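You operate a simulated robot arm through the tools that you are given. There is no shell and no other tool.

Carry out the task below with a simulated robot arm. There is one attempt and no reset: what you move stays moved.

## Task
Dial up the job Lane 1 on the display and mark the block under the lens with it.
Fine: switch the mains on first and leave it on; shield down before the key goes on, key off after.

Only the result counts: the job must be done as asked and must still hold three seconds after the hand-in. Knocking over, shifting, dropping, spilling or breaking anything else fails it.

## Robot
A 7-joint arm with a two-finger parallel gripper, fixed in place. Base frame: the origin is on the floor under the middle of its stand, x ahead of it, y to its left, z up. Readings come in mm, rad, newtons and seconds.
With the tool pointing down near the work surface it reaches from about 300 to 660 mm from the base axis. Its first joint turns from -2.897 to 2.897 rad. Payload 1.57 kg.
Tool frame: the origin (TCP) lies between the finger pads and is the grasp point; the fingertips stand 30 mm ahead of it; z points along the fingers, y is the line along which they close. The gripper opens to 80 mm. The fingers are 17 mm wide and 12 mm thick; the gripper's body (40 by 82 mm) begins 80 mm behind the TCP.
Orientation is told as [roll, pitch, yaw] about the base's x, y, z axes, in that order, counted from this pose: with the fingers straight down and closing along the base's y, the tool's x points along the base's -x, its y along +y and its z along -z.

## Interface
- The arm moves only by the tool drive_tool. Its argument "deltas" is a list that holds one entry, the list of rows, each a list of 7 numbers: the shift along the tool's x, y, z in mm, then the turn, a rotation vector about the tool's x, y, z in rad, then the finger opening in mm, from 0 to 80. In form: [[[tx, ty, tz, wx, wy, wz, jaw], ...]]. A call has 1 to 20 rows; each row shifts and turns the commanded pose from where the row before left it, along the tool's axes as they then stand. A row lasts 0.2 s, in which the tool goes at most 50 mm and 0.15 rad; a call with a longer step from one row to the next is refused whole, and so is a gripper value outside its range. A pose out of reach is approached as far as the arm can. The call stops where the force on the tool passes 40 N (or 10 N more than at its start, if that is more) or the arm is blocked; 0.2 s more then pass. The fingers move at their own pace (about 72 mm/s each) and stop on an object; they squeeze with about 31 N. The grip force told is the motor's: it shows also when the fingers shut on nothing. Time passes only in rows, and 0.2 s behind the last, so rows that do not move let the fingers close. It gives the time, the measured TCP pose, the force on the tool (base axes), the opening and the grip force at its end, in the units of the frame above (readings bear some noise), with the torque about the TCP (base axes, N m) and any sound that the robot's microphone picked up, and new pictures: "show" is both (left out), scene, wrist or none.
- Cameras (640 x 400 px; columns grow to the right, rows downward): "scene" is fixed at [219.2, -648.6, 1304.4]; the picture's right is [1.00, -0.09, 0.00], its down [-0.04, -0.49, -0.87] and it looks along [0.07, 0.87, -0.49] (base axes); focal length 286 px, centre (320, 200). "wrist" rides on the gripper at [72, -7, -122] in the tool frame; the picture's right is [0.09, 1.00, 0.00], its down [-0.84, 0.08, -0.54] and it looks along [-0.54, 0.05, 0.84] (tool axes); focal length 238 px, centre (320, 200). There is no depth. A picture from a camera that has moved, and an enlarged one, comes with that camera's place and axes in the base frame and with its lens.
- lift_body(by): slides the trunk up (or, below 0, down) by that many mm; the arm rides with it, the base frame stays. It gives what a move gives, with no picture.
- enlarge(camera, box): a new picture of the part [left, top, right, bottom] of that camera's present view, enlarged. The clock stands still meanwhile.
- job_done(): hands the job in; it is judged then, once.

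Places have to be worked out from the pictures, the camera data and where the tool is seen. Open the gripper and draw the arm clear of the work before you hand the job in, unless the task says otherwise.

The tools are called after "Emit:" by a JSON object that holds its "op" and its "data". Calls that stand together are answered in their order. drive_tool: Moves the arm, as the interface text tells. Its arguments: {"type":"object","properties":{"deltas":{"type":"array","items":{"type":"array","items":{"type":"array","items":{"type":"number"}}}},"show":{"type":"string","enum":["both","scene","wrist","none"]}},"required":["deltas"]} The other tools are called the same way: lift_body (by) moves the trunk up or down; enlarge (camera, box) takes an enlarged picture of a part of a camera's view; job_done () hands the job in.

At the start:

```text
clock: 0.0
tcp_pos: [463.9, -176.9, 1102.0]
tool_rot: [0.152, 0.089, 0.005]
wrist_force: [0.3, -0.6, -0.3]
torque: [0.0, 0.05, 0.01]
opening: 79.9
grip_force: 0.0
trunk travel left (down, up): [-450.0, 540.0]
```

scene: 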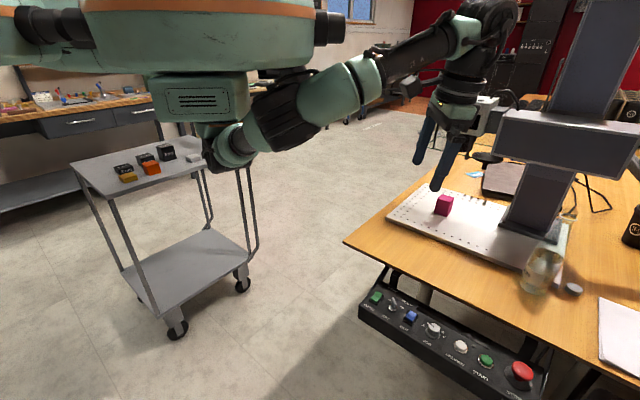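
wrist: 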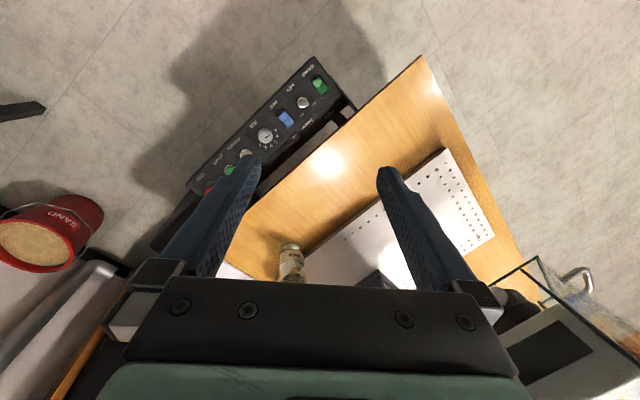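

I start by looking closer at the control panel, the marking station and the display before moving anything.

Emit:
{"op": "enlarge", "data": {"camera": "scene", "box": [350, 260, 560, 400]}}

Emit:
{"op": "enlarge", "data": {"camera": "wrist", "box": [180, 40, 380, 200]}}

Emit:
{"op": "enlarge", "data": {"camera": "scene", "box": [380, 80, 640, 300]}}

Emit:
{"op": "enlarge", "data": {"camera": "wrist", "box": [440, 240, 640, 400]}}

```text
2.86 times, centred on (455, 330) of scene
camera zoom: at [219.2, -648.6, 1304.4], right [1.0, -0.09, 0.0], down [-0.04, -0.49, -0.87], along [0.07, 0.87, -0.49], focal length 816 px, centre (-66, -171)
```

zoom: 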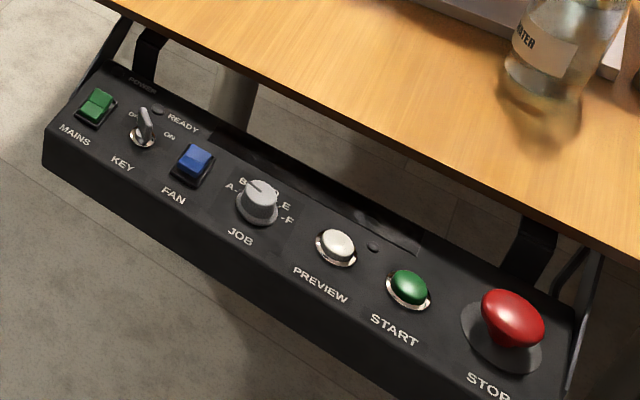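

```text
2.50 times, centred on (280, 120) of wrist
camera zoom: at [402.1, -201.5, 1226.9], right [-0.08, 0.98, 0.16], down [0.88, 0.0, 0.47], along [0.46, 0.18, -0.87], focal length 596 px, centre (420, 400)
```

zoom: 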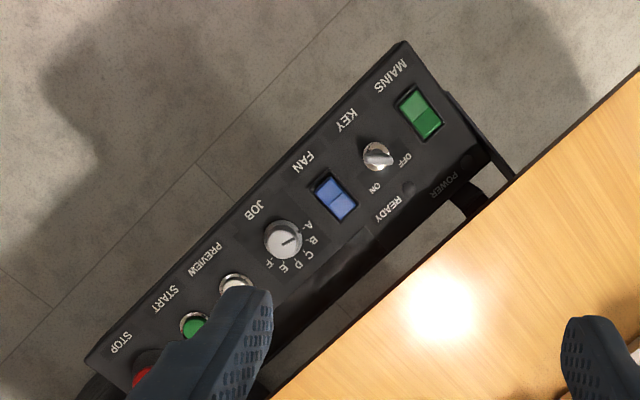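

```text
1.82 times, centred on (510, 190) of scene
camera zoom: at [219.2, -648.6, 1304.4], right [1.0, -0.09, 0.0], down [-0.04, -0.49, -0.87], along [0.07, 0.87, -0.49], focal length 519 px, centre (-26, 218)
```

zoom: 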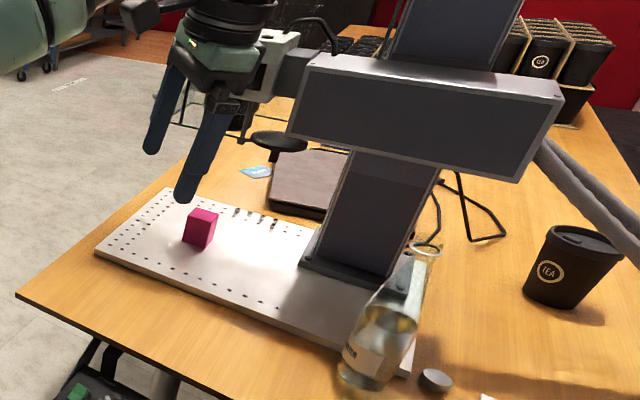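

```text
2.50 times, centred on (540, 320) of wrist
camera zoom: at [402.1, -201.5, 1226.9], right [-0.08, 0.98, 0.16], down [0.88, 0.0, 0.47], along [0.46, 0.18, -0.87], focal length 596 px, centre (-230, -100)
```

zoom: 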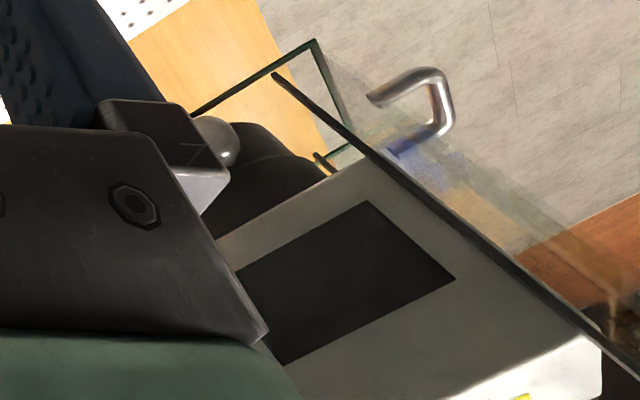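

The panel runs at about 45° in the base frame: MAINS is near (419,-114,692) and START near (614,-306,685). The gripper hides the shield and display, so I draw the arm back towards the base to open up the scene view.

Emit:
{"op": "drive_tool", "data": {"deltas": [[[40, 0, 0, 0, 0, 0, 80], [40, 0, 0, 0, 0, 0, 80], [40, 0, 0, 0, 0, 0, 80], [40, 0, 0, 0, 0, 0, 80]]], "show": "both"}}

```text
clock: 0.8
tcp_pos: [345.9, -188.9, 1059.9]
tool_rot: [0.149, 0.271, -0.038]
wrist_force: [0.2, -0.7, 0.2]
torque: [0.0, 0.02, 0.03]
opening: 80.1
grip_force: 0.1
trunk travel left (down, up): [-450.0, 540.0]
stopped in row 4: the arm was blocked; the commanded pose is now the measured one
camera wrist: at [306.5, -212.6, 1194.0], right [-0.01, 0.99, 0.17], down [0.95, -0.04, 0.3], along [0.3, 0.16, -0.94], focal length 238 px, centre (320, 200)
```

scene: 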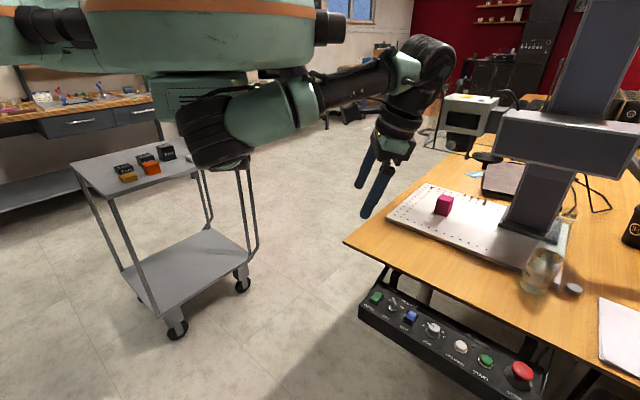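
wrist: 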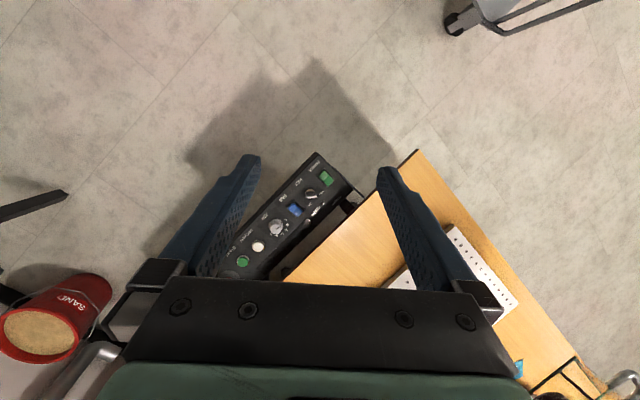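

The arm hit its inner limit, but the machine's left side is now clear. I enlarge the area around the display and shield.

Emit:
{"op": "enlarge", "data": {"camera": "scene", "box": [400, 70, 580, 190]}}

Emit:
{"op": "enlarge", "data": {"camera": "scene", "box": [430, 80, 510, 150]}}

Emit:
{"op": "enlarge", "data": {"camera": "scene", "box": [380, 170, 600, 310]}}

Emit:
{"op": "enlarge", "data": {"camera": "wrist", "box": [440, 240, 640, 400]}}

```text
3.33 times, centred on (490, 130) of scene
camera zoom: at [219.2, -648.6, 1304.4], right [1.0, -0.09, 0.0], down [-0.04, -0.49, -0.87], along [0.07, 0.87, -0.49], focal length 952 px, centre (-247, 433)
```

zoom: 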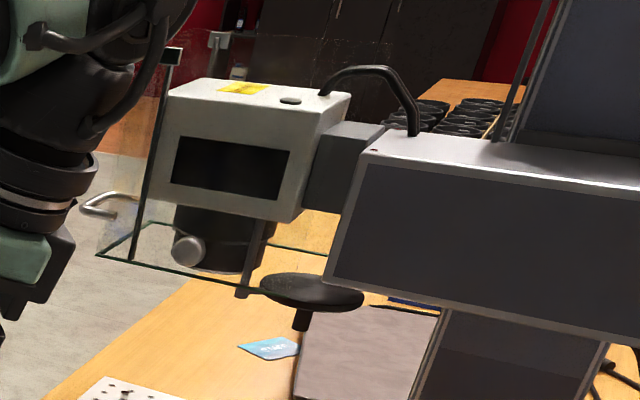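

```text
5.71 times, centred on (470, 115) of scene
camera zoom: at [219.2, -648.6, 1304.4], right [1.0, -0.09, 0.0], down [-0.04, -0.49, -0.87], along [0.07, 0.87, -0.49], focal length 1632 px, centre (-537, 686)
```

zoom: 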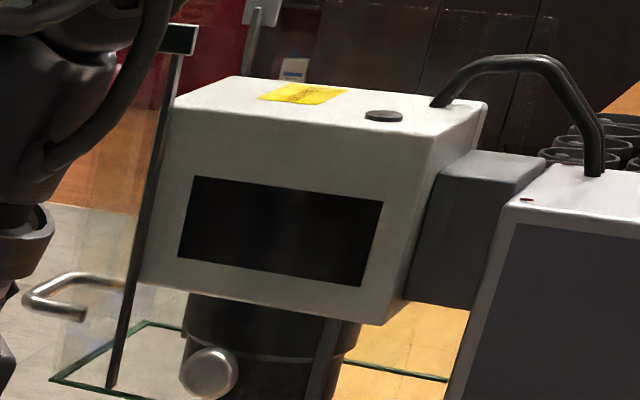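

```text
2.86 times, centred on (490, 240) of scene
camera zoom: at [219.2, -648.6, 1304.4], right [1.0, -0.09, 0.0], down [-0.04, -0.49, -0.87], along [0.07, 0.87, -0.49], focal length 816 px, centre (-166, 86)
```

zoom: 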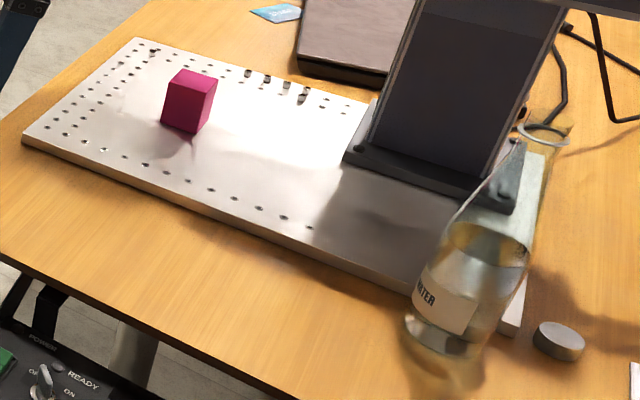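

```text
2.50 times, centred on (540, 320) of wrist
camera zoom: at [306.5, -212.6, 1194.0], right [-0.01, 0.99, 0.17], down [0.95, -0.04, 0.3], along [0.3, 0.16, -0.94], focal length 596 px, centre (-230, -100)
```

zoom: 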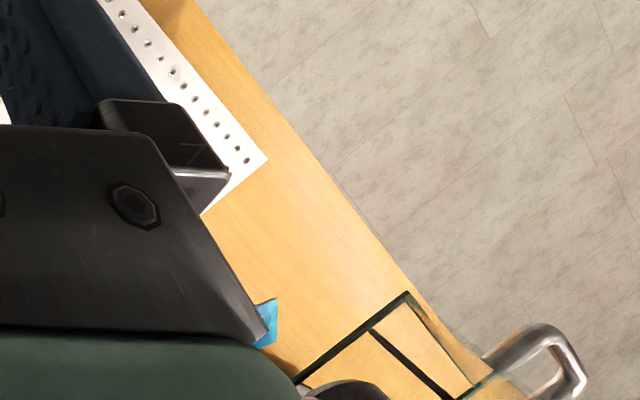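

The shield is a glass sleeve with a rail and a metal handle at roughly (628,254,1030). The display is on the head's front face and is dark because there's no power. Table top is near z≈720. I'll level the tool and yaw it about 45° to line up with the panel.

Emit:
{"op": "drive_tool", "data": {"deltas": [[[0, 0, -20, 0.149, 0, 0, 80], [0, 0, -20, 0, -0.136, 0, 80], [0, 0, 0, 0, -0.135, 0, 80], [0, 0, 0, 0, 0, -0.137, 80], [0, 0, 0, 0, 0, -0.137, 80], [0, 0, 0, 0, 0, -0.137, 80], [0, 0, 0, 0, 0, -0.137, 80], [0, 0, 0, 0, 0, -0.137, 80], [0, 0, 0, 0, 0, -0.138, 80]]], "show": "both"}}

```text
clock: 1.5
tcp_pos: [342.8, -208.1, 1050.3]
tool_rot: [-0.005, 0.289, -0.089]
wrist_force: [0.4, -0.2, -0.8]
torque: [0.03, 0.01, 0.0]
opening: 79.7
grip_force: 0.2
trunk travel left (down, up): [-450.0, 540.0]
stopped in row 3: the arm was blocked; the commanded pose is now the measured one
camera wrist: at [307.2, -212.0, 1187.6], right [0.0, 1.0, 0.02], down [0.96, -0.01, 0.28], along [0.28, 0.02, -0.96], focal length 238 px, centre (320, 200)
```

scene: 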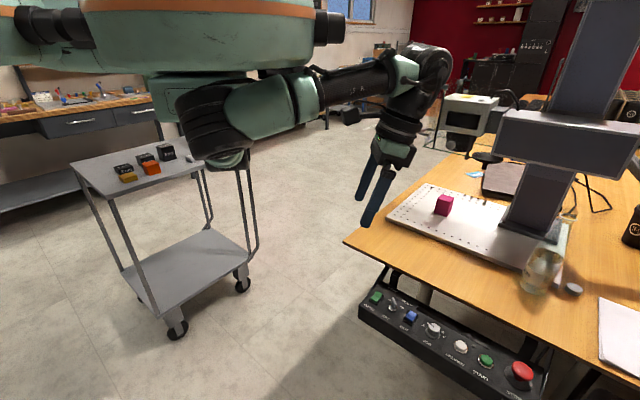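
wrist: 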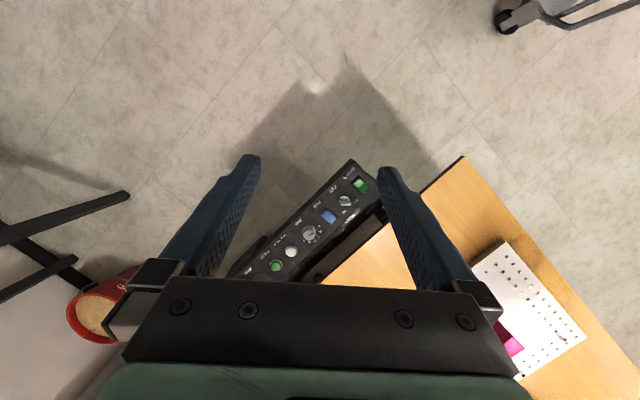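

The arm is too folded to level the tool this close in. I move outwards (+x) first, then level and yaw.

Emit:
{"op": "drive_tool", "data": {"deltas": [[[-40, 0, 0, 0, 0, 0, 80], [-40, 0, 0, 0, -0.1, 0, 80], [-40, 0, 0, 0, -0.1, 0, 80], [0, 0, 0, 0, -0.089, 0, 80], [0, 0, 0, 0, 0, -0.13, 80], [0, 0, 0, 0, 0, -0.13, 80], [0, 0, 0, 0, 0, -0.13, 80], [0, 0, 0, 0, 0, -0.13, 80], [0, 0, 0, 0, 0, -0.13, 80], [0, 0, 0, 0, 0, -0.13, 80], [0, 0, 0, 0, 0, -0.094, 80]]], "show": "both"}}

```text
clock: 3.9
tcp_pos: [458.4, -219.9, 1020.2]
tool_rot: [-0.004, 0.004, 0.787]
wrist_force: [-0.7, 0.0, 0.0]
torque: [0.03, -0.01, -0.01]
opening: 80.2
grip_force: 0.0
trunk travel left (down, up): [-450.0, 540.0]
camera wrist: at [411.9, -275.5, 1142.0], right [-0.77, 0.64, 0.0], down [0.54, 0.65, 0.54], along [0.34, 0.41, -0.84], focal length 238 px, centre (320, 200)
```

scene: 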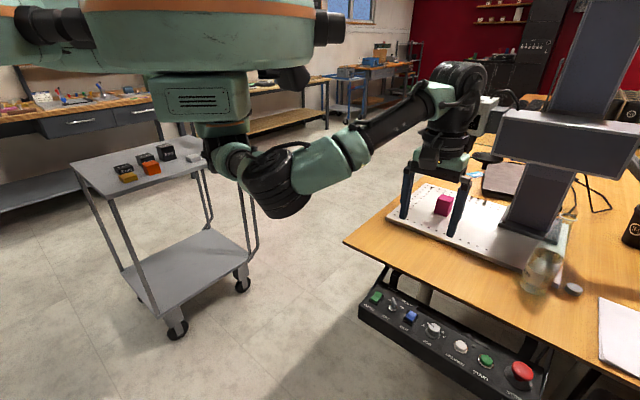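
wrist: 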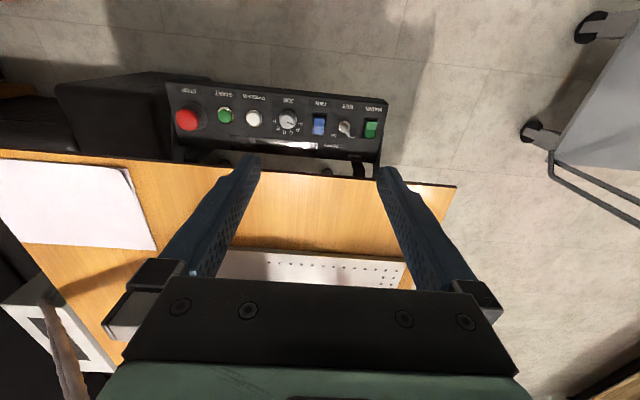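

The tool is level at yaw 0.787, with the fingers spread along the panel direction. I lower the trunk to look closer at the panel.

Emit:
{"op": "lift_body", "data": {"by": -180}}

Emit:
{"op": "drive_tool", "data": {"deltas": [[[0, 0, 0, 0, 0, 0, 80]]], "show": "both"}}

Emit:
{"op": "enlarge", "data": {"camera": "wrist", "box": [300, 60, 460, 160]}}

Emit:
{"op": "enlarge", "data": {"camera": "wrist", "box": [140, 60, 340, 185]}}

```text
clock: 5.9
tcp_pos: [457.8, -220.5, 840.6]
tool_rot: [-0.004, 0.005, 0.786]
wrist_force: [0.2, 0.3, -0.5]
torque: [-0.03, -0.01, 0.0]
opening: 79.8
grip_force: 0.1
trunk travel left (down, up): [-270.0, 720.0]
```

```text
clock: 6.3
tcp_pos: [458.3, -220.9, 841.3]
tool_rot: [-0.003, 0.007, 0.785]
wrist_force: [0.3, 0.3, 0.7]
torque: [0.03, 0.01, 0.02]
opening: 80.2
grip_force: 0.0
trunk travel left (down, up): [-270.0, 720.0]
camera wrist: at [411.8, -275.4, 961.9], right [-0.77, 0.64, 0.0], down [0.54, 0.65, 0.54], along [0.35, 0.41, -0.84], focal length 238 px, centre (320, 200)
```

scene: 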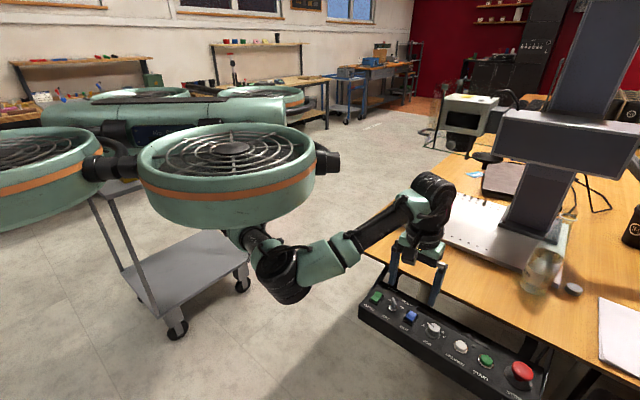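
wrist: 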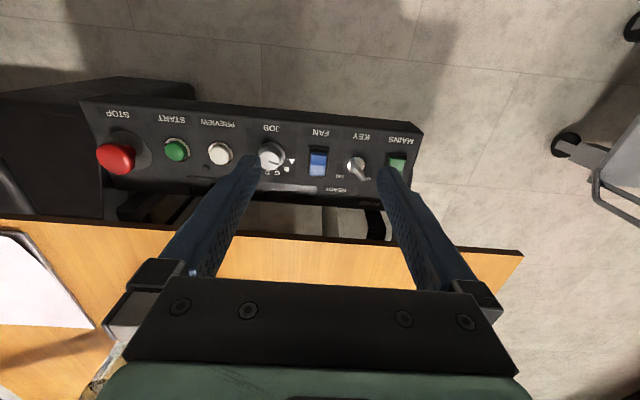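

```text
4.00 times, centred on (380, 110) of wrist
camera zoom: at [411.8, -275.4, 961.9], right [-0.77, 0.64, 0.0], down [0.54, 0.65, 0.54], along [0.35, 0.41, -0.84], focal length 953 px, centre (80, 560)
```

zoom: 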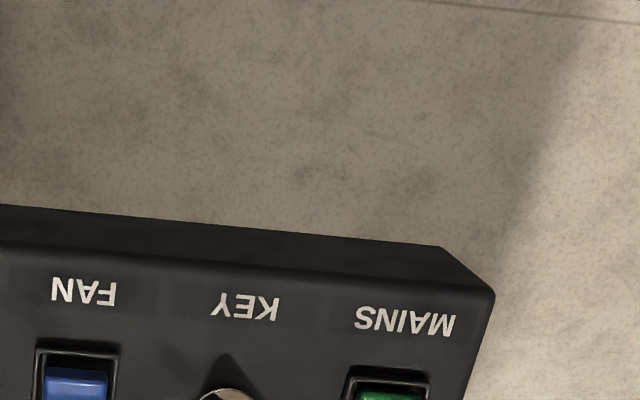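

```text
3.20 times, centred on (240, 122) of wrist
camera zoom: at [411.8, -275.4, 961.9], right [-0.77, 0.64, 0.0], down [0.54, 0.65, 0.54], along [0.35, 0.41, -0.84], focal length 763 px, centre (576, 448)
```

zoom: 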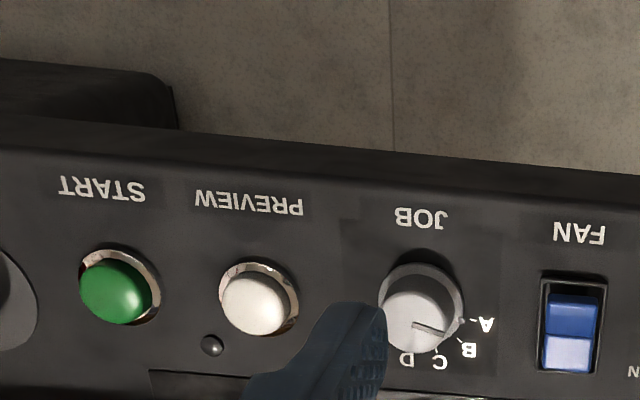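

I take closer views of the key, the switches and the knob.

Emit:
{"op": "enlarge", "data": {"camera": "wrist", "box": [300, 120, 430, 210]}}

Emit:
{"op": "enlarge", "data": {"camera": "scene", "box": [360, 275, 440, 330]}}

Emit:
{"op": "enlarge", "data": {"camera": "scene", "box": [400, 300, 500, 370]}}

```text
4.44 times, centred on (365, 165) of wrist
camera zoom: at [411.8, -275.4, 961.9], right [-0.77, 0.64, 0.0], down [0.54, 0.65, 0.54], along [0.35, 0.41, -0.84], focal length 1059 px, centre (120, 356)
```

zoom: 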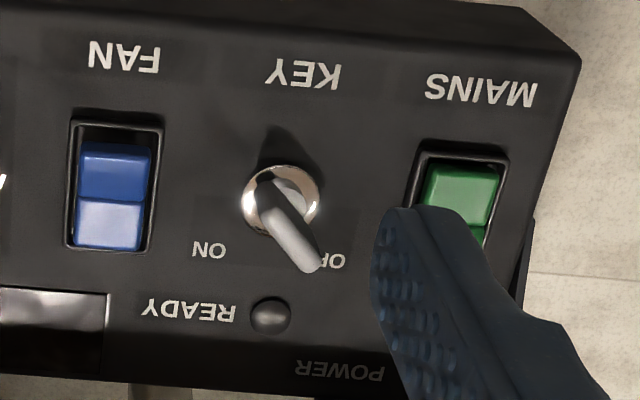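

```text
7.27 times, centred on (400, 302) of scene
camera zoom: at [219.2, -648.6, 1304.4], right [1.0, -0.09, 0.0], down [-0.04, -0.49, -0.87], along [0.07, 0.87, -0.49], focal length 2077 px, centre (-262, -546)
```

zoom: 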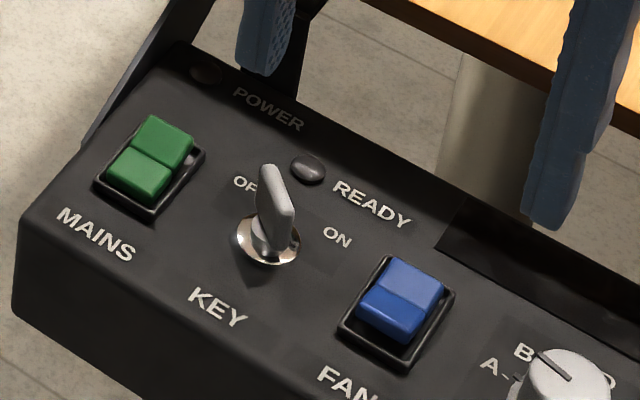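

```text
5.71 times, centred on (450, 335) of scene
camera zoom: at [219.2, -648.6, 1304.4], right [1.0, -0.09, 0.0], down [-0.04, -0.49, -0.87], along [0.07, 0.87, -0.49], focal length 1632 px, centre (-423, -571)
```

zoom: 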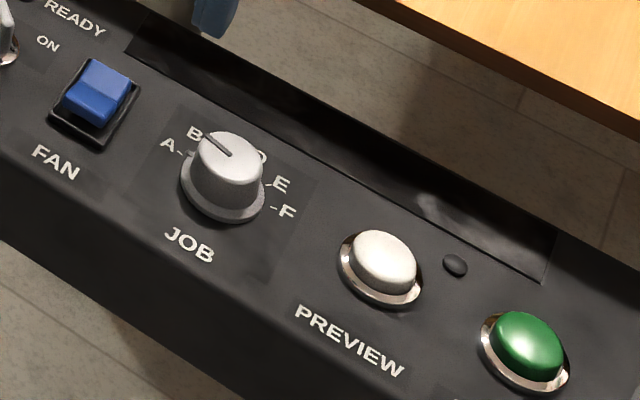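

Rockers look like V-shaped two-state switches, probably both off. I shift over MAINS/KEY and go lower for a closer look.

Emit:
{"op": "drive_tool", "data": {"deltas": [[[0, 40, 20, 0, 0, 0, 80], [0, 40, 20, 0, 0, 0, 80], [0, 0, 20, 0, 0, 0, 80]]], "show": "wrist"}}

Emit:
{"op": "enlarge", "data": {"camera": "wrist", "box": [260, 120, 380, 195]}}

Emit:
{"op": "enlarge", "data": {"camera": "scene", "box": [360, 280, 400, 305]}}

Emit:
{"op": "enlarge", "data": {"camera": "scene", "box": [395, 305, 427, 325]}}

```text
clock: 7.1
tcp_pos: [404.2, -163.6, 779.6]
tool_rot: [-0.003, 0.006, 0.785]
wrist_force: [0.2, 0.8, -0.2]
torque: [-0.02, 0.02, 0.0]
opening: 80.0
grip_force: 0.1
trunk travel left (down, up): [-270.0, 720.0]
camera wrist: at [356.9, -219.0, 901.7], right [-0.77, 0.64, 0.0], down [0.54, 0.65, 0.54], along [0.35, 0.41, -0.84], focal length 238 px, centre (320, 200)
```

wrist: 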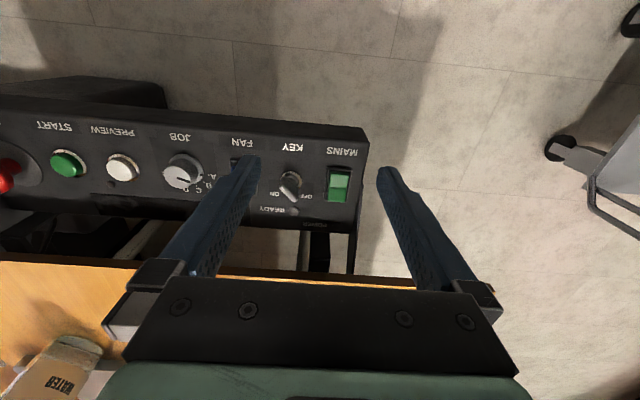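

```text
5.33 times, centred on (320, 158) of wrist
camera zoom: at [356.9, -219.0, 901.7], right [-0.77, 0.64, 0.0], down [0.54, 0.65, 0.54], along [0.35, 0.41, -0.84], focal length 1271 px, centre (320, 427)
```

zoom: 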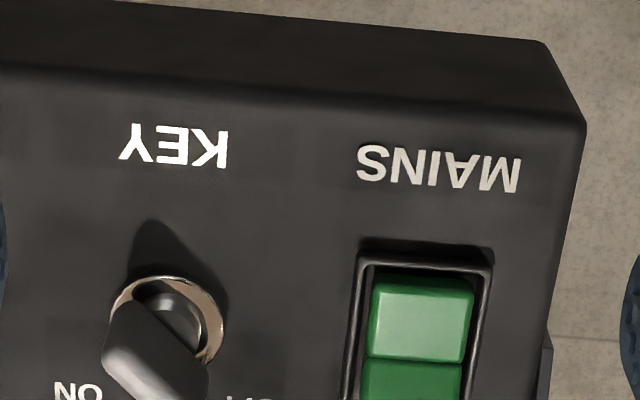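

```text
16.00 times, centred on (380, 292) of scene
camera zoom: at [219.2, -648.6, 1304.4], right [1.0, -0.09, 0.0], down [-0.04, -0.49, -0.87], along [0.07, 0.87, -0.49], focal length 4569 px, centre (-640, -1280)
```

zoom: 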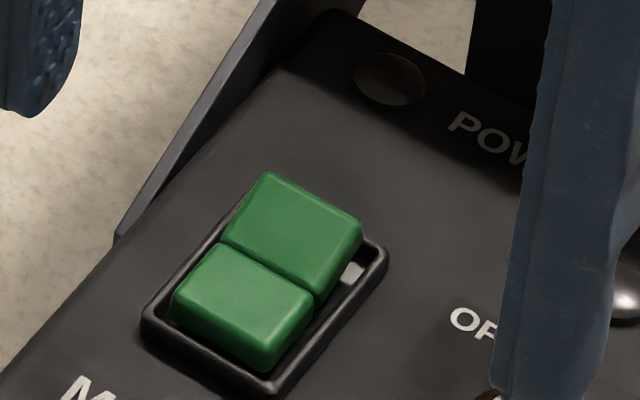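

```text
16.00 times, centred on (411, 315) of scene
camera zoom: at [219.2, -648.6, 1304.4], right [1.0, -0.09, 0.0], down [-0.04, -0.49, -0.87], along [0.07, 0.87, -0.49], focal length 4569 px, centre (-1136, -1640)
```

zoom: 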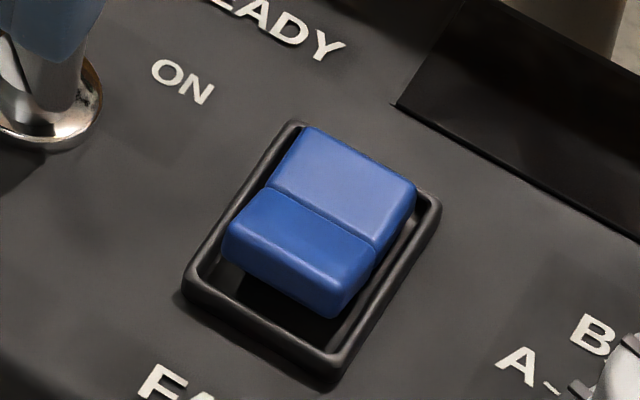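

The zoom shows MAINS with its rear half raised and FAN with its front half raised, so they are in opposite states. The power lamp is dark, so MAINS is off and its rear half needs pressing. I need the panel's height and slope more precisely, so I take zooms for triangulation.

Emit:
{"op": "enlarge", "data": {"camera": "wrist", "box": [264, 160, 376, 230]}}

Emit:
{"op": "enlarge", "data": {"camera": "wrist", "box": [60, 110, 220, 210]}}

```text
5.71 times, centred on (320, 195) of wrist
camera zoom: at [356.9, -219.0, 901.7], right [-0.77, 0.64, 0.0], down [0.54, 0.65, 0.54], along [0.35, 0.41, -0.84], focal length 1362 px, centre (320, 229)
```

zoom: 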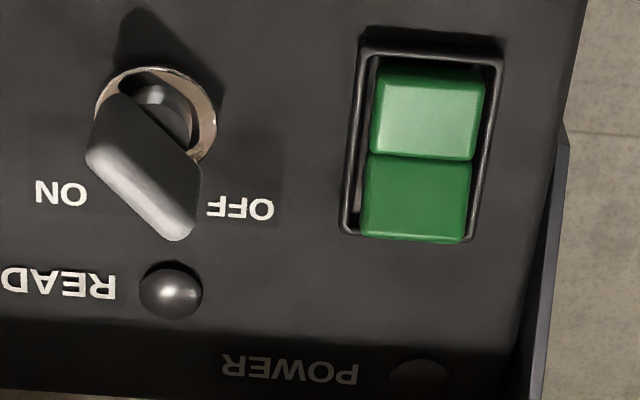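

```text
4.00 times, centred on (140, 160) of wrist
camera zoom: at [356.9, -219.0, 901.7], right [-0.77, 0.64, 0.0], down [0.54, 0.65, 0.54], along [0.35, 0.41, -0.84], focal length 953 px, centre (1040, 360)
```

zoom: 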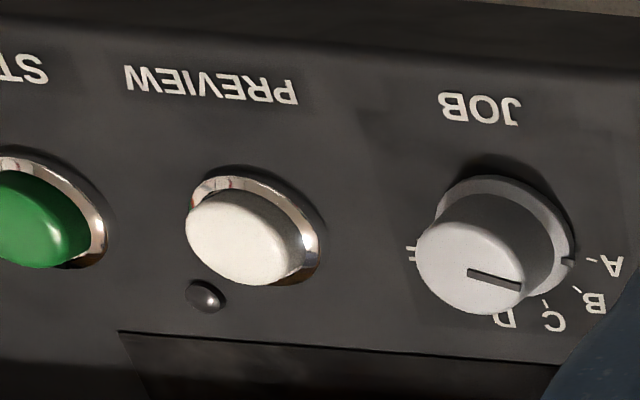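

Triangulating two wrist views gives a horizontal panel at z≈671. MAINS is centred at about (u,n)=(376,222), where u=(x−y)/√2 and n=(x+y)/√2. KEY is at (427,220), JOB at (534,217) and PREVIEW at (602,220). I close the fingers and hover over the rear half of MAINS.

Emit:
{"op": "drive_tool", "data": {"deltas": [[[-32, 13, 0, 0, 0, 0, 0], [-31, 12, 0, 0, 0, 0, 0], [0, 0, 25, 0, 0, 0, 0], [0, 0, 25, 0, 0, 0, 0], [0, 0, 0, 0, 0, 0, 0]]], "show": "both"}}

Emit:
{"op": "enlarge", "data": {"camera": "scene", "box": [350, 260, 430, 310]}}

Emit:
{"op": "enlarge", "data": {"camera": "wrist", "box": [240, 100, 400, 200]}}

```text
clock: 8.3
tcp_pos: [427.9, -103.8, 727.9]
tool_rot: [-0.003, 0.006, 0.784]
wrist_force: [0.5, -0.3, -0.6]
torque: [-0.01, 0.0, 0.03]
opening: 0.0
grip_force: 21.0
trunk travel left (down, up): [-270.0, 720.0]
camera wrist: at [382.6, -159.0, 848.9], right [-0.77, 0.64, 0.0], down [0.54, 0.65, 0.54], along [0.35, 0.41, -0.84], focal length 238 px, centre (320, 200)
```

scene: 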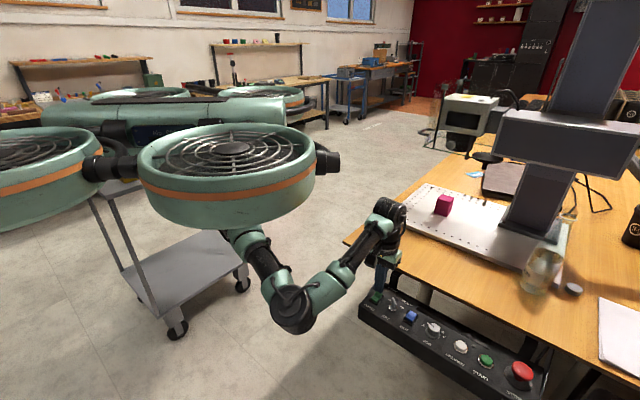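
wrist: 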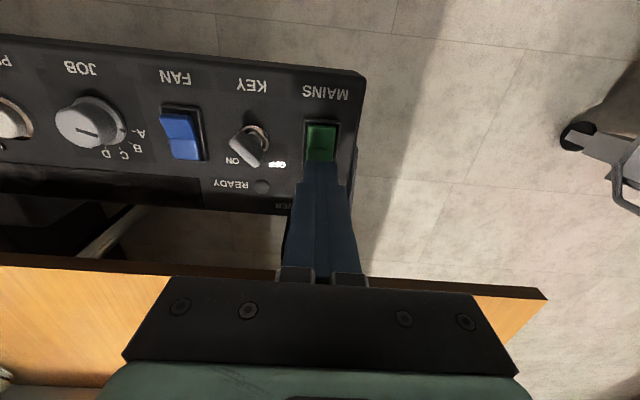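

```text
8.00 times, centred on (390, 285) of scene
camera zoom: at [219.2, -648.6, 1304.4], right [1.0, -0.09, 0.0], down [-0.04, -0.49, -0.87], along [0.07, 0.87, -0.49], focal length 2284 px, centre (-240, -480)
```

zoom: 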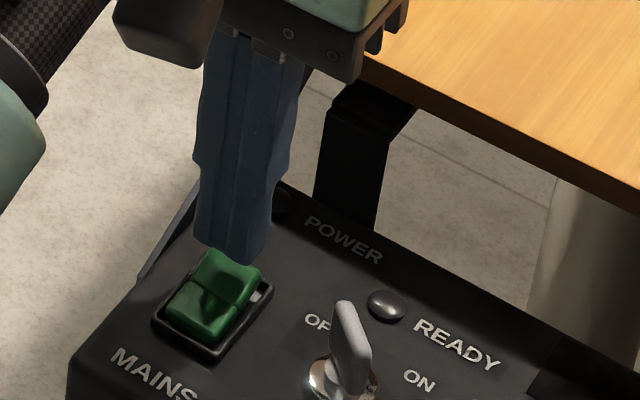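

```text
4.00 times, centred on (320, 150) of wrist
camera zoom: at [382.6, -159.0, 848.9], right [-0.77, 0.64, 0.0], down [0.54, 0.65, 0.54], along [0.35, 0.41, -0.84], focal length 953 px, centre (320, 400)
```

zoom: 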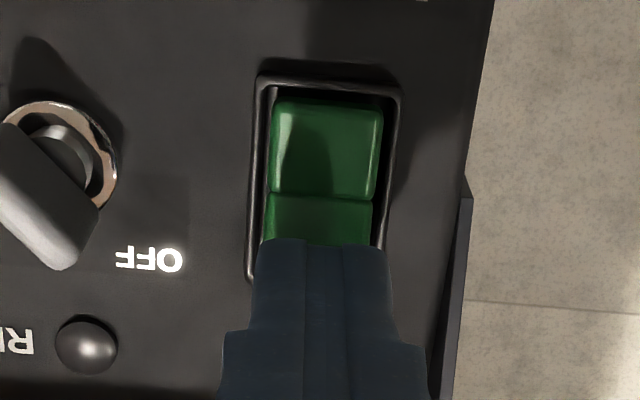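

The fingertips sit just above the rear half of MAINS. I nudge 3 mm back towards +n and press down in small steps.

Emit:
{"op": "drive_tool", "data": {"deltas": [[[-3, 0, 6, 0, 0, 0, 0], [0, 0, 5, 0, 0, 0, 0], [0, 0, 4, 0, 0, 0, 0], [0, 0, 3, 0, 0, 0, 0], [0, 0, 3, 0, 0, 0, 0], [0, 0, 0, 0, 0, 0, 0]]], "show": "none"}}

Emit:
{"op": "enlarge", "data": {"camera": "scene", "box": [350, 260, 430, 310]}}

Emit:
{"op": "enlarge", "data": {"camera": "scene", "box": [430, 90, 510, 140]}}

```text
clock: 9.7
tcp_pos: [429.1, -100.1, 711.2]
tool_rot: [-0.009, 0.0, 0.785]
wrist_force: [-1.0, 2.2, 32.0]
torque: [0.02, 0.16, -0.03]
opening: 0.2
grip_force: 21.1
trunk travel left (down, up): [-270.0, 720.0]
```

```text
8.00 times, centred on (390, 285) of scene
camera zoom: at [219.2, -648.6, 1304.4], right [1.0, -0.09, 0.0], down [-0.04, -0.49, -0.87], along [0.07, 0.87, -0.49], focal length 2284 px, centre (-240, -480)
```

zoom: 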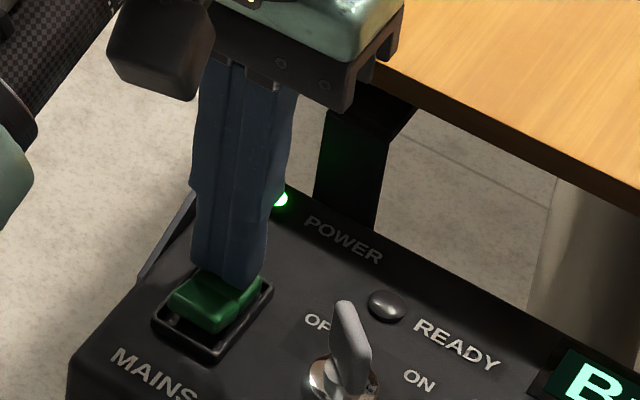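

```text
8.00 times, centred on (470, 115) of scene
camera zoom: at [219.2, -648.6, 1304.4], right [1.0, -0.09, 0.0], down [-0.04, -0.49, -0.87], along [0.07, 0.87, -0.49], focal length 2284 px, centre (-880, 880)
```

zoom: 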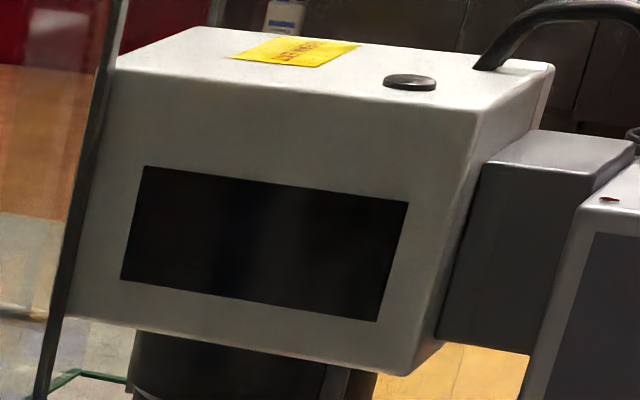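

The POWER lamp is lit green and the display in the panel's rear strip shows text. I retract upwards and read it.

Emit:
{"op": "drive_tool", "data": {"deltas": [[[0, 0, -20, 0, 0, 0, 0], [0, 0, -20, 0, 0, 0, 0], [0, 0, -20, 0, 0, 0, 0]]], "show": "scene"}}

Emit:
{"op": "enlarge", "data": {"camera": "scene", "box": [400, 290, 500, 352]}}

Emit:
{"op": "enlarge", "data": {"camera": "scene", "box": [360, 275, 440, 325]}}

```text
clock: 10.5
tcp_pos: [430.2, -100.7, 767.7]
tool_rot: [-0.004, 0.004, 0.785]
wrist_force: [0.7, 0.4, 1.0]
torque: [0.0, 0.03, 0.01]
opening: 0.0
grip_force: 21.0
trunk travel left (down, up): [-270.0, 720.0]
```

scene: 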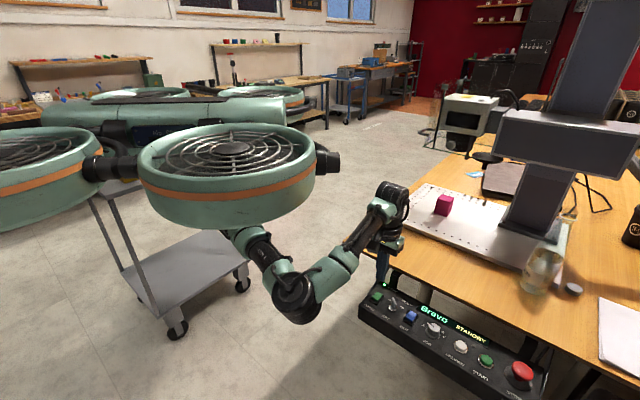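

```text
6.40 times, centred on (450, 321) of scene
camera zoom: at [219.2, -648.6, 1304.4], right [1.0, -0.09, 0.0], down [-0.04, -0.49, -0.87], along [0.07, 0.87, -0.49], focal length 1827 px, centre (-512, -574)
```

zoom: 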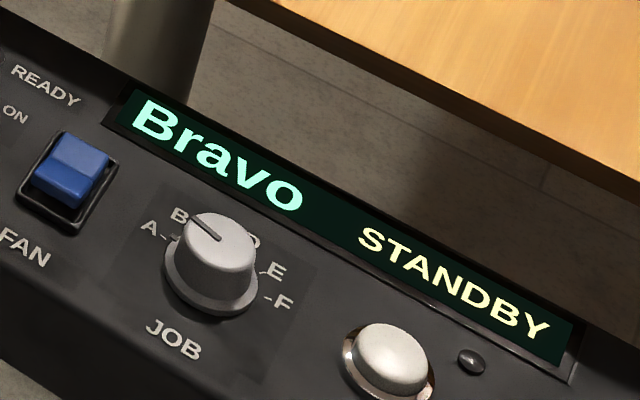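

```text
8.00 times, centred on (400, 300) of scene
camera zoom: at [219.2, -648.6, 1304.4], right [1.0, -0.09, 0.0], down [-0.04, -0.49, -0.87], along [0.07, 0.87, -0.49], focal length 2284 px, centre (-320, -600)
```

zoom: 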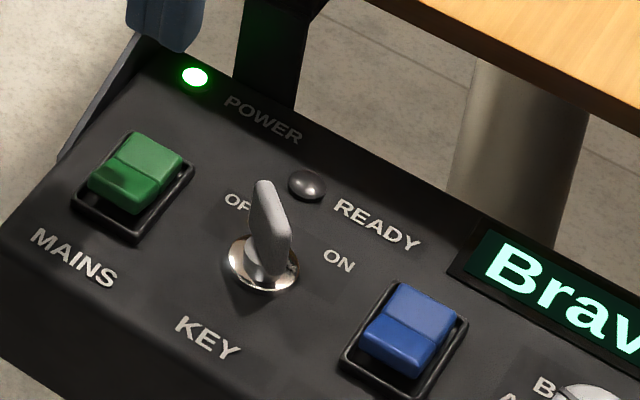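

The display reads "Bravo / STANDBY", so mains is on, and MAINS now sits like FAN (rear pressed). I move over the JOB knob with the jaws at 50 mm and look from above.

Emit:
{"op": "drive_tool", "data": {"deltas": [[[4, -39, 0, 0, 0, 0, 50], [4, -40, 0, 0, 0, 0, 50], [4, -40, 0, 0, 0, 0, 50], [4, -40, 0, 0, 0, 0, 50], [0, 0, 0, 0, 0, 0, 50]]], "show": "both"}}

Emit:
{"op": "enlarge", "data": {"camera": "wrist", "box": [240, 110, 400, 210]}}

Emit:
{"op": "enlarge", "data": {"camera": "scene", "box": [390, 280, 490, 350]}}

```text
clock: 11.7
tcp_pos: [534.3, -222.8, 767.9]
tool_rot: [-0.002, 0.004, 0.787]
wrist_force: [-0.4, 0.0, -0.6]
torque: [0.05, -0.03, 0.02]
opening: 49.8
grip_force: 0.0
trunk travel left (down, up): [-270.0, 720.0]
camera wrist: at [487.6, -278.2, 890.1], right [-0.77, 0.64, 0.0], down [0.54, 0.65, 0.54], along [0.34, 0.41, -0.84], focal length 238 px, centre (320, 200)
```

scene: 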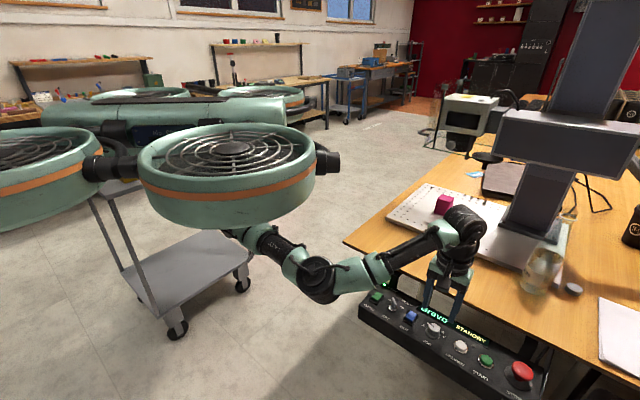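
wrist: 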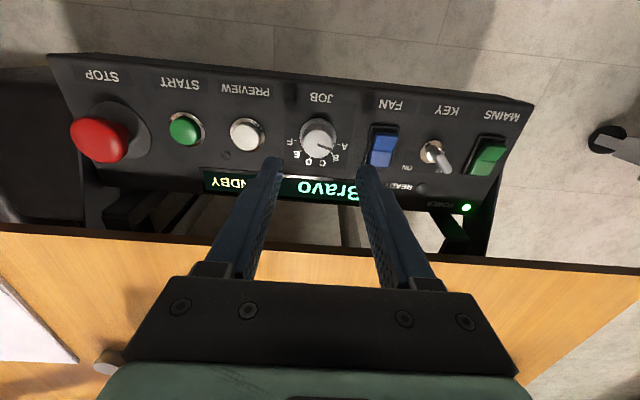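

```text
4.00 times, centred on (320, 160) of wrist
camera zoom: at [487.6, -278.2, 890.1], right [-0.77, 0.64, 0.0], down [0.54, 0.65, 0.54], along [0.34, 0.41, -0.84], focal length 953 px, centre (320, 360)
```

zoom: 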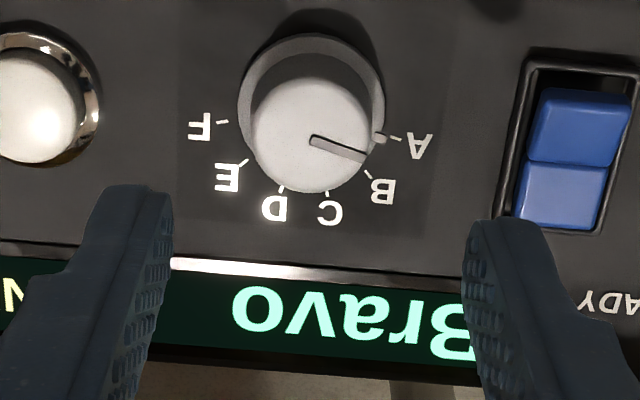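

```text
5.71 times, centred on (440, 315) of scene
camera zoom: at [219.2, -648.6, 1304.4], right [1.0, -0.09, 0.0], down [-0.04, -0.49, -0.87], along [0.07, 0.87, -0.49], focal length 1632 px, centre (-366, -457)
```

zoom: 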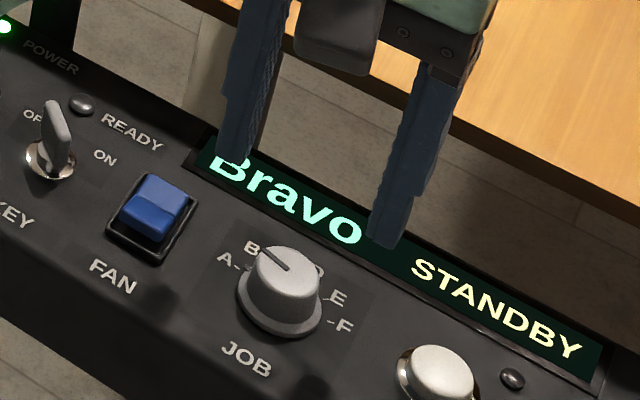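

The knob centre works out to about (u 536.7, n 217): cap about 26 mm across, top near z≈698, pointer at tick A (display "Bravo"). I centre over it, descend around the cap to tip z≈681 and grip.

Emit:
{"op": "drive_tool", "data": {"deltas": [[[3.3, -1.3, 20, 0, 0, 0, 50], [0, 0, 20, 0, 0, 0, 50], [0, 0, 12, 0, 0, 0, 50], [0, 0, 5, 0, 0, 0, 50], [0, 0, 0, 0, 0, 0, 50]]], "show": "wrist"}}

Emit:
{"op": "enlarge", "data": {"camera": "scene", "box": [390, 280, 490, 350]}}

Emit:
{"op": "enlarge", "data": {"camera": "wrist", "box": [240, 110, 400, 210]}}

```text
clock: 12.9
tcp_pos: [532.1, -227.6, 711.9]
tool_rot: [-0.003, 0.005, 0.786]
wrist_force: [0.0, 0.5, 0.1]
torque: [0.01, 0.0, 0.0]
opening: 50.0
grip_force: 0.1
trunk travel left (down, up): [-270.0, 720.0]
camera wrist: at [485.8, -283.2, 834.7], right [-0.77, 0.64, 0.0], down [0.54, 0.65, 0.54], along [0.35, 0.41, -0.84], focal length 238 px, centre (320, 200)
```

wrist: 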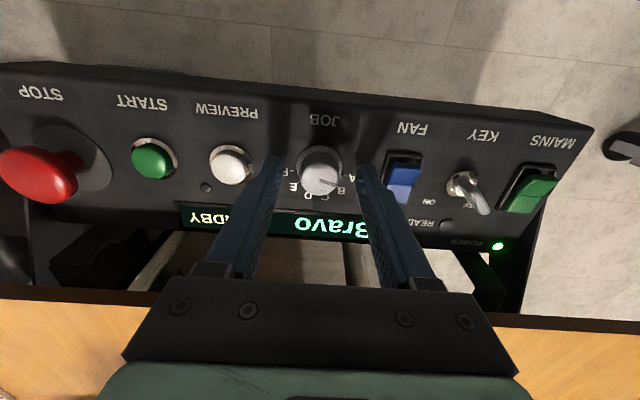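

```text
5.71 times, centred on (440, 315) of scene
camera zoom: at [219.2, -648.6, 1304.4], right [1.0, -0.09, 0.0], down [-0.04, -0.49, -0.87], along [0.07, 0.87, -0.49], focal length 1632 px, centre (-366, -457)
```

zoom: 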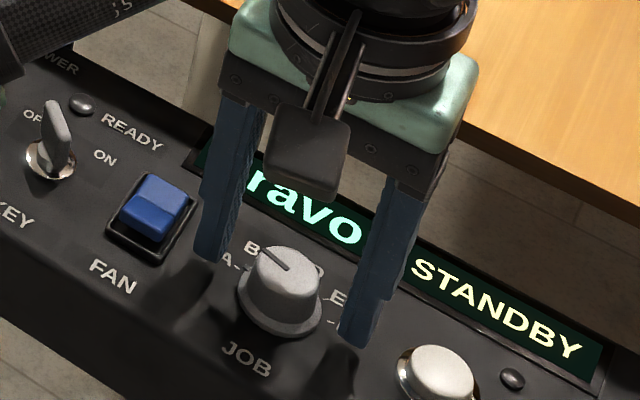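

```text
4.00 times, centred on (320, 160) of wrist
camera zoom: at [485.8, -283.2, 834.7], right [-0.77, 0.64, 0.0], down [0.54, 0.65, 0.54], along [0.35, 0.41, -0.84], focal length 953 px, centre (320, 360)
```

zoom: 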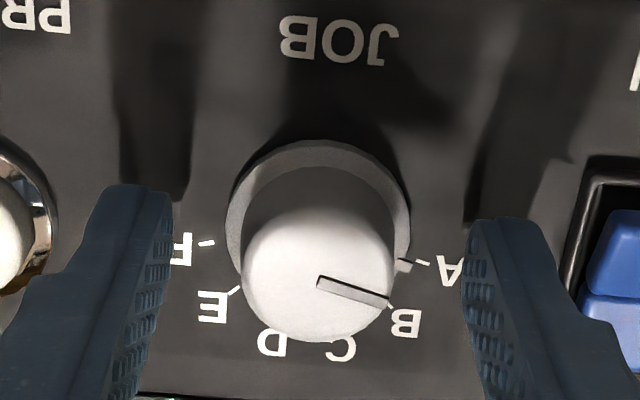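

Fingers straddle the cap evenly. I close on the knob.

Emit:
{"op": "drive_tool", "data": {"deltas": [[[0, 0, 0, 0, 0, 0, 20], [0, 0, 0, 0, 0, 0, 20], [0, 0, 0, 0, 0, 0, 20]]], "show": "wrist"}}

Emit:
{"op": "enlarge", "data": {"camera": "wrist", "box": [240, 110, 400, 210]}}

```text
clock: 13.7
tcp_pos: [533.8, -228.3, 712.9]
tool_rot: [-0.005, 0.005, 0.786]
wrist_force: [0.4, -1.0, -1.2]
torque: [0.04, -0.11, -0.03]
opening: 29.2
grip_force: 38.4
trunk travel left (down, up): [-270.0, 720.0]
camera wrist: at [485.9, -283.2, 834.7], right [-0.77, 0.64, 0.0], down [0.54, 0.65, 0.54], along [0.35, 0.41, -0.84], focal length 238 px, centre (320, 200)
```

wrist: 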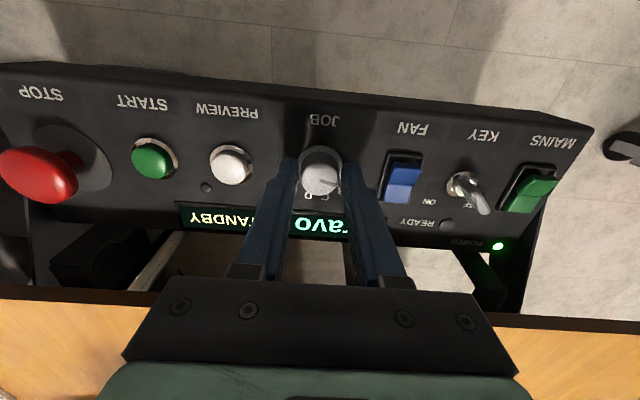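

```text
4.00 times, centred on (320, 160) of wrist
camera zoom: at [485.9, -283.2, 834.7], right [-0.77, 0.64, 0.0], down [0.54, 0.65, 0.54], along [0.35, 0.41, -0.84], focal length 953 px, centre (320, 360)
```

zoom: 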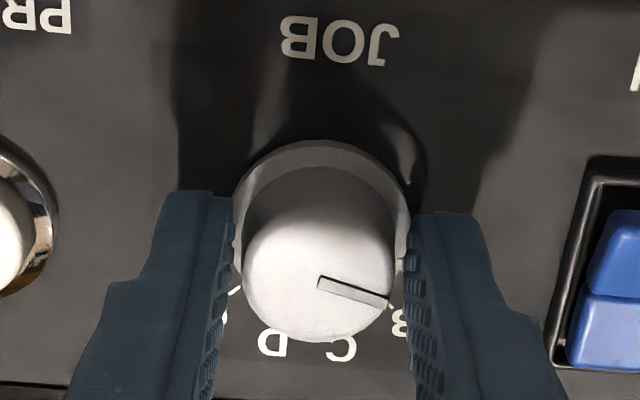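

I have a firm grip at 29 mm. I turn clockwise (seen from above) by about 30° towards the next detent and read the display.

Emit:
{"op": "drive_tool", "data": {"deltas": [[[0, 0, 0, 0, 0, 0.131, 20], [0, 0, 0, 0, 0, 0.131, 20], [0, 0, 0, 0, 0, 0.131, 20], [0, 0, 0, 0, 0, 0.131, 20], [0, 0, 0, 0, 0, 0, 20]]], "show": "wrist"}}

Emit:
{"op": "enlarge", "data": {"camera": "wrist", "box": [220, 110, 400, 222]}}

Emit:
{"op": "enlarge", "data": {"camera": "scene", "box": [390, 280, 510, 365]}}

```text
clock: 14.9
tcp_pos: [531.9, -227.1, 712.6]
tool_rot: [-0.006, -0.002, 0.262]
wrist_force: [12.6, 5.2, 8.4]
torque: [0.04, 0.21, 0.02]
opening: 29.0
grip_force: 39.5
trunk travel left (down, up): [-270.0, 720.0]
camera wrist: at [462.9, -251.3, 834.4], right [-0.35, 0.94, -0.01], down [0.79, 0.29, 0.54], along [0.51, 0.18, -0.84], focal length 238 px, centre (320, 200)
```

wrist: 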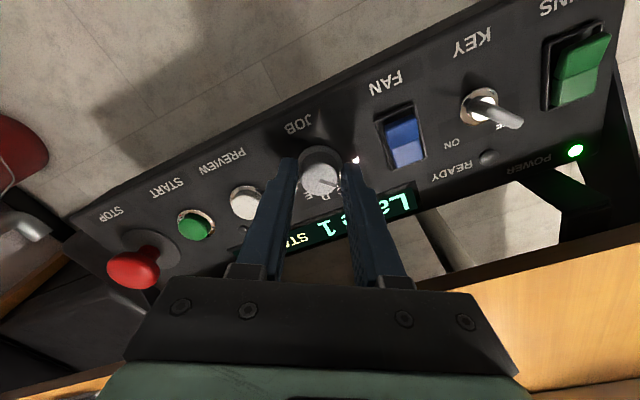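

```text
3.56 times, centred on (310, 166) of wrist
camera zoom: at [462.9, -251.3, 834.4], right [-0.35, 0.94, -0.01], down [0.79, 0.29, 0.54], along [0.51, 0.18, -0.84], focal length 848 px, centre (356, 321)
```

zoom: 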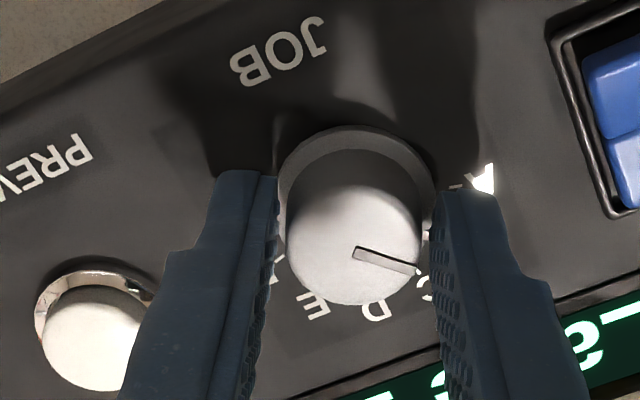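

```text
4.71 times, centred on (450, 322) of scene
camera zoom: at [219.2, -648.6, 1304.4], right [1.0, -0.09, 0.0], down [-0.04, -0.49, -0.87], along [0.07, 0.87, -0.49], focal length 1344 px, centre (-292, -376)
```

zoom: 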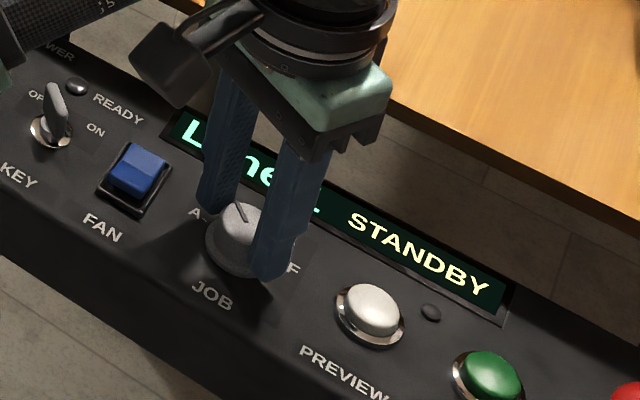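

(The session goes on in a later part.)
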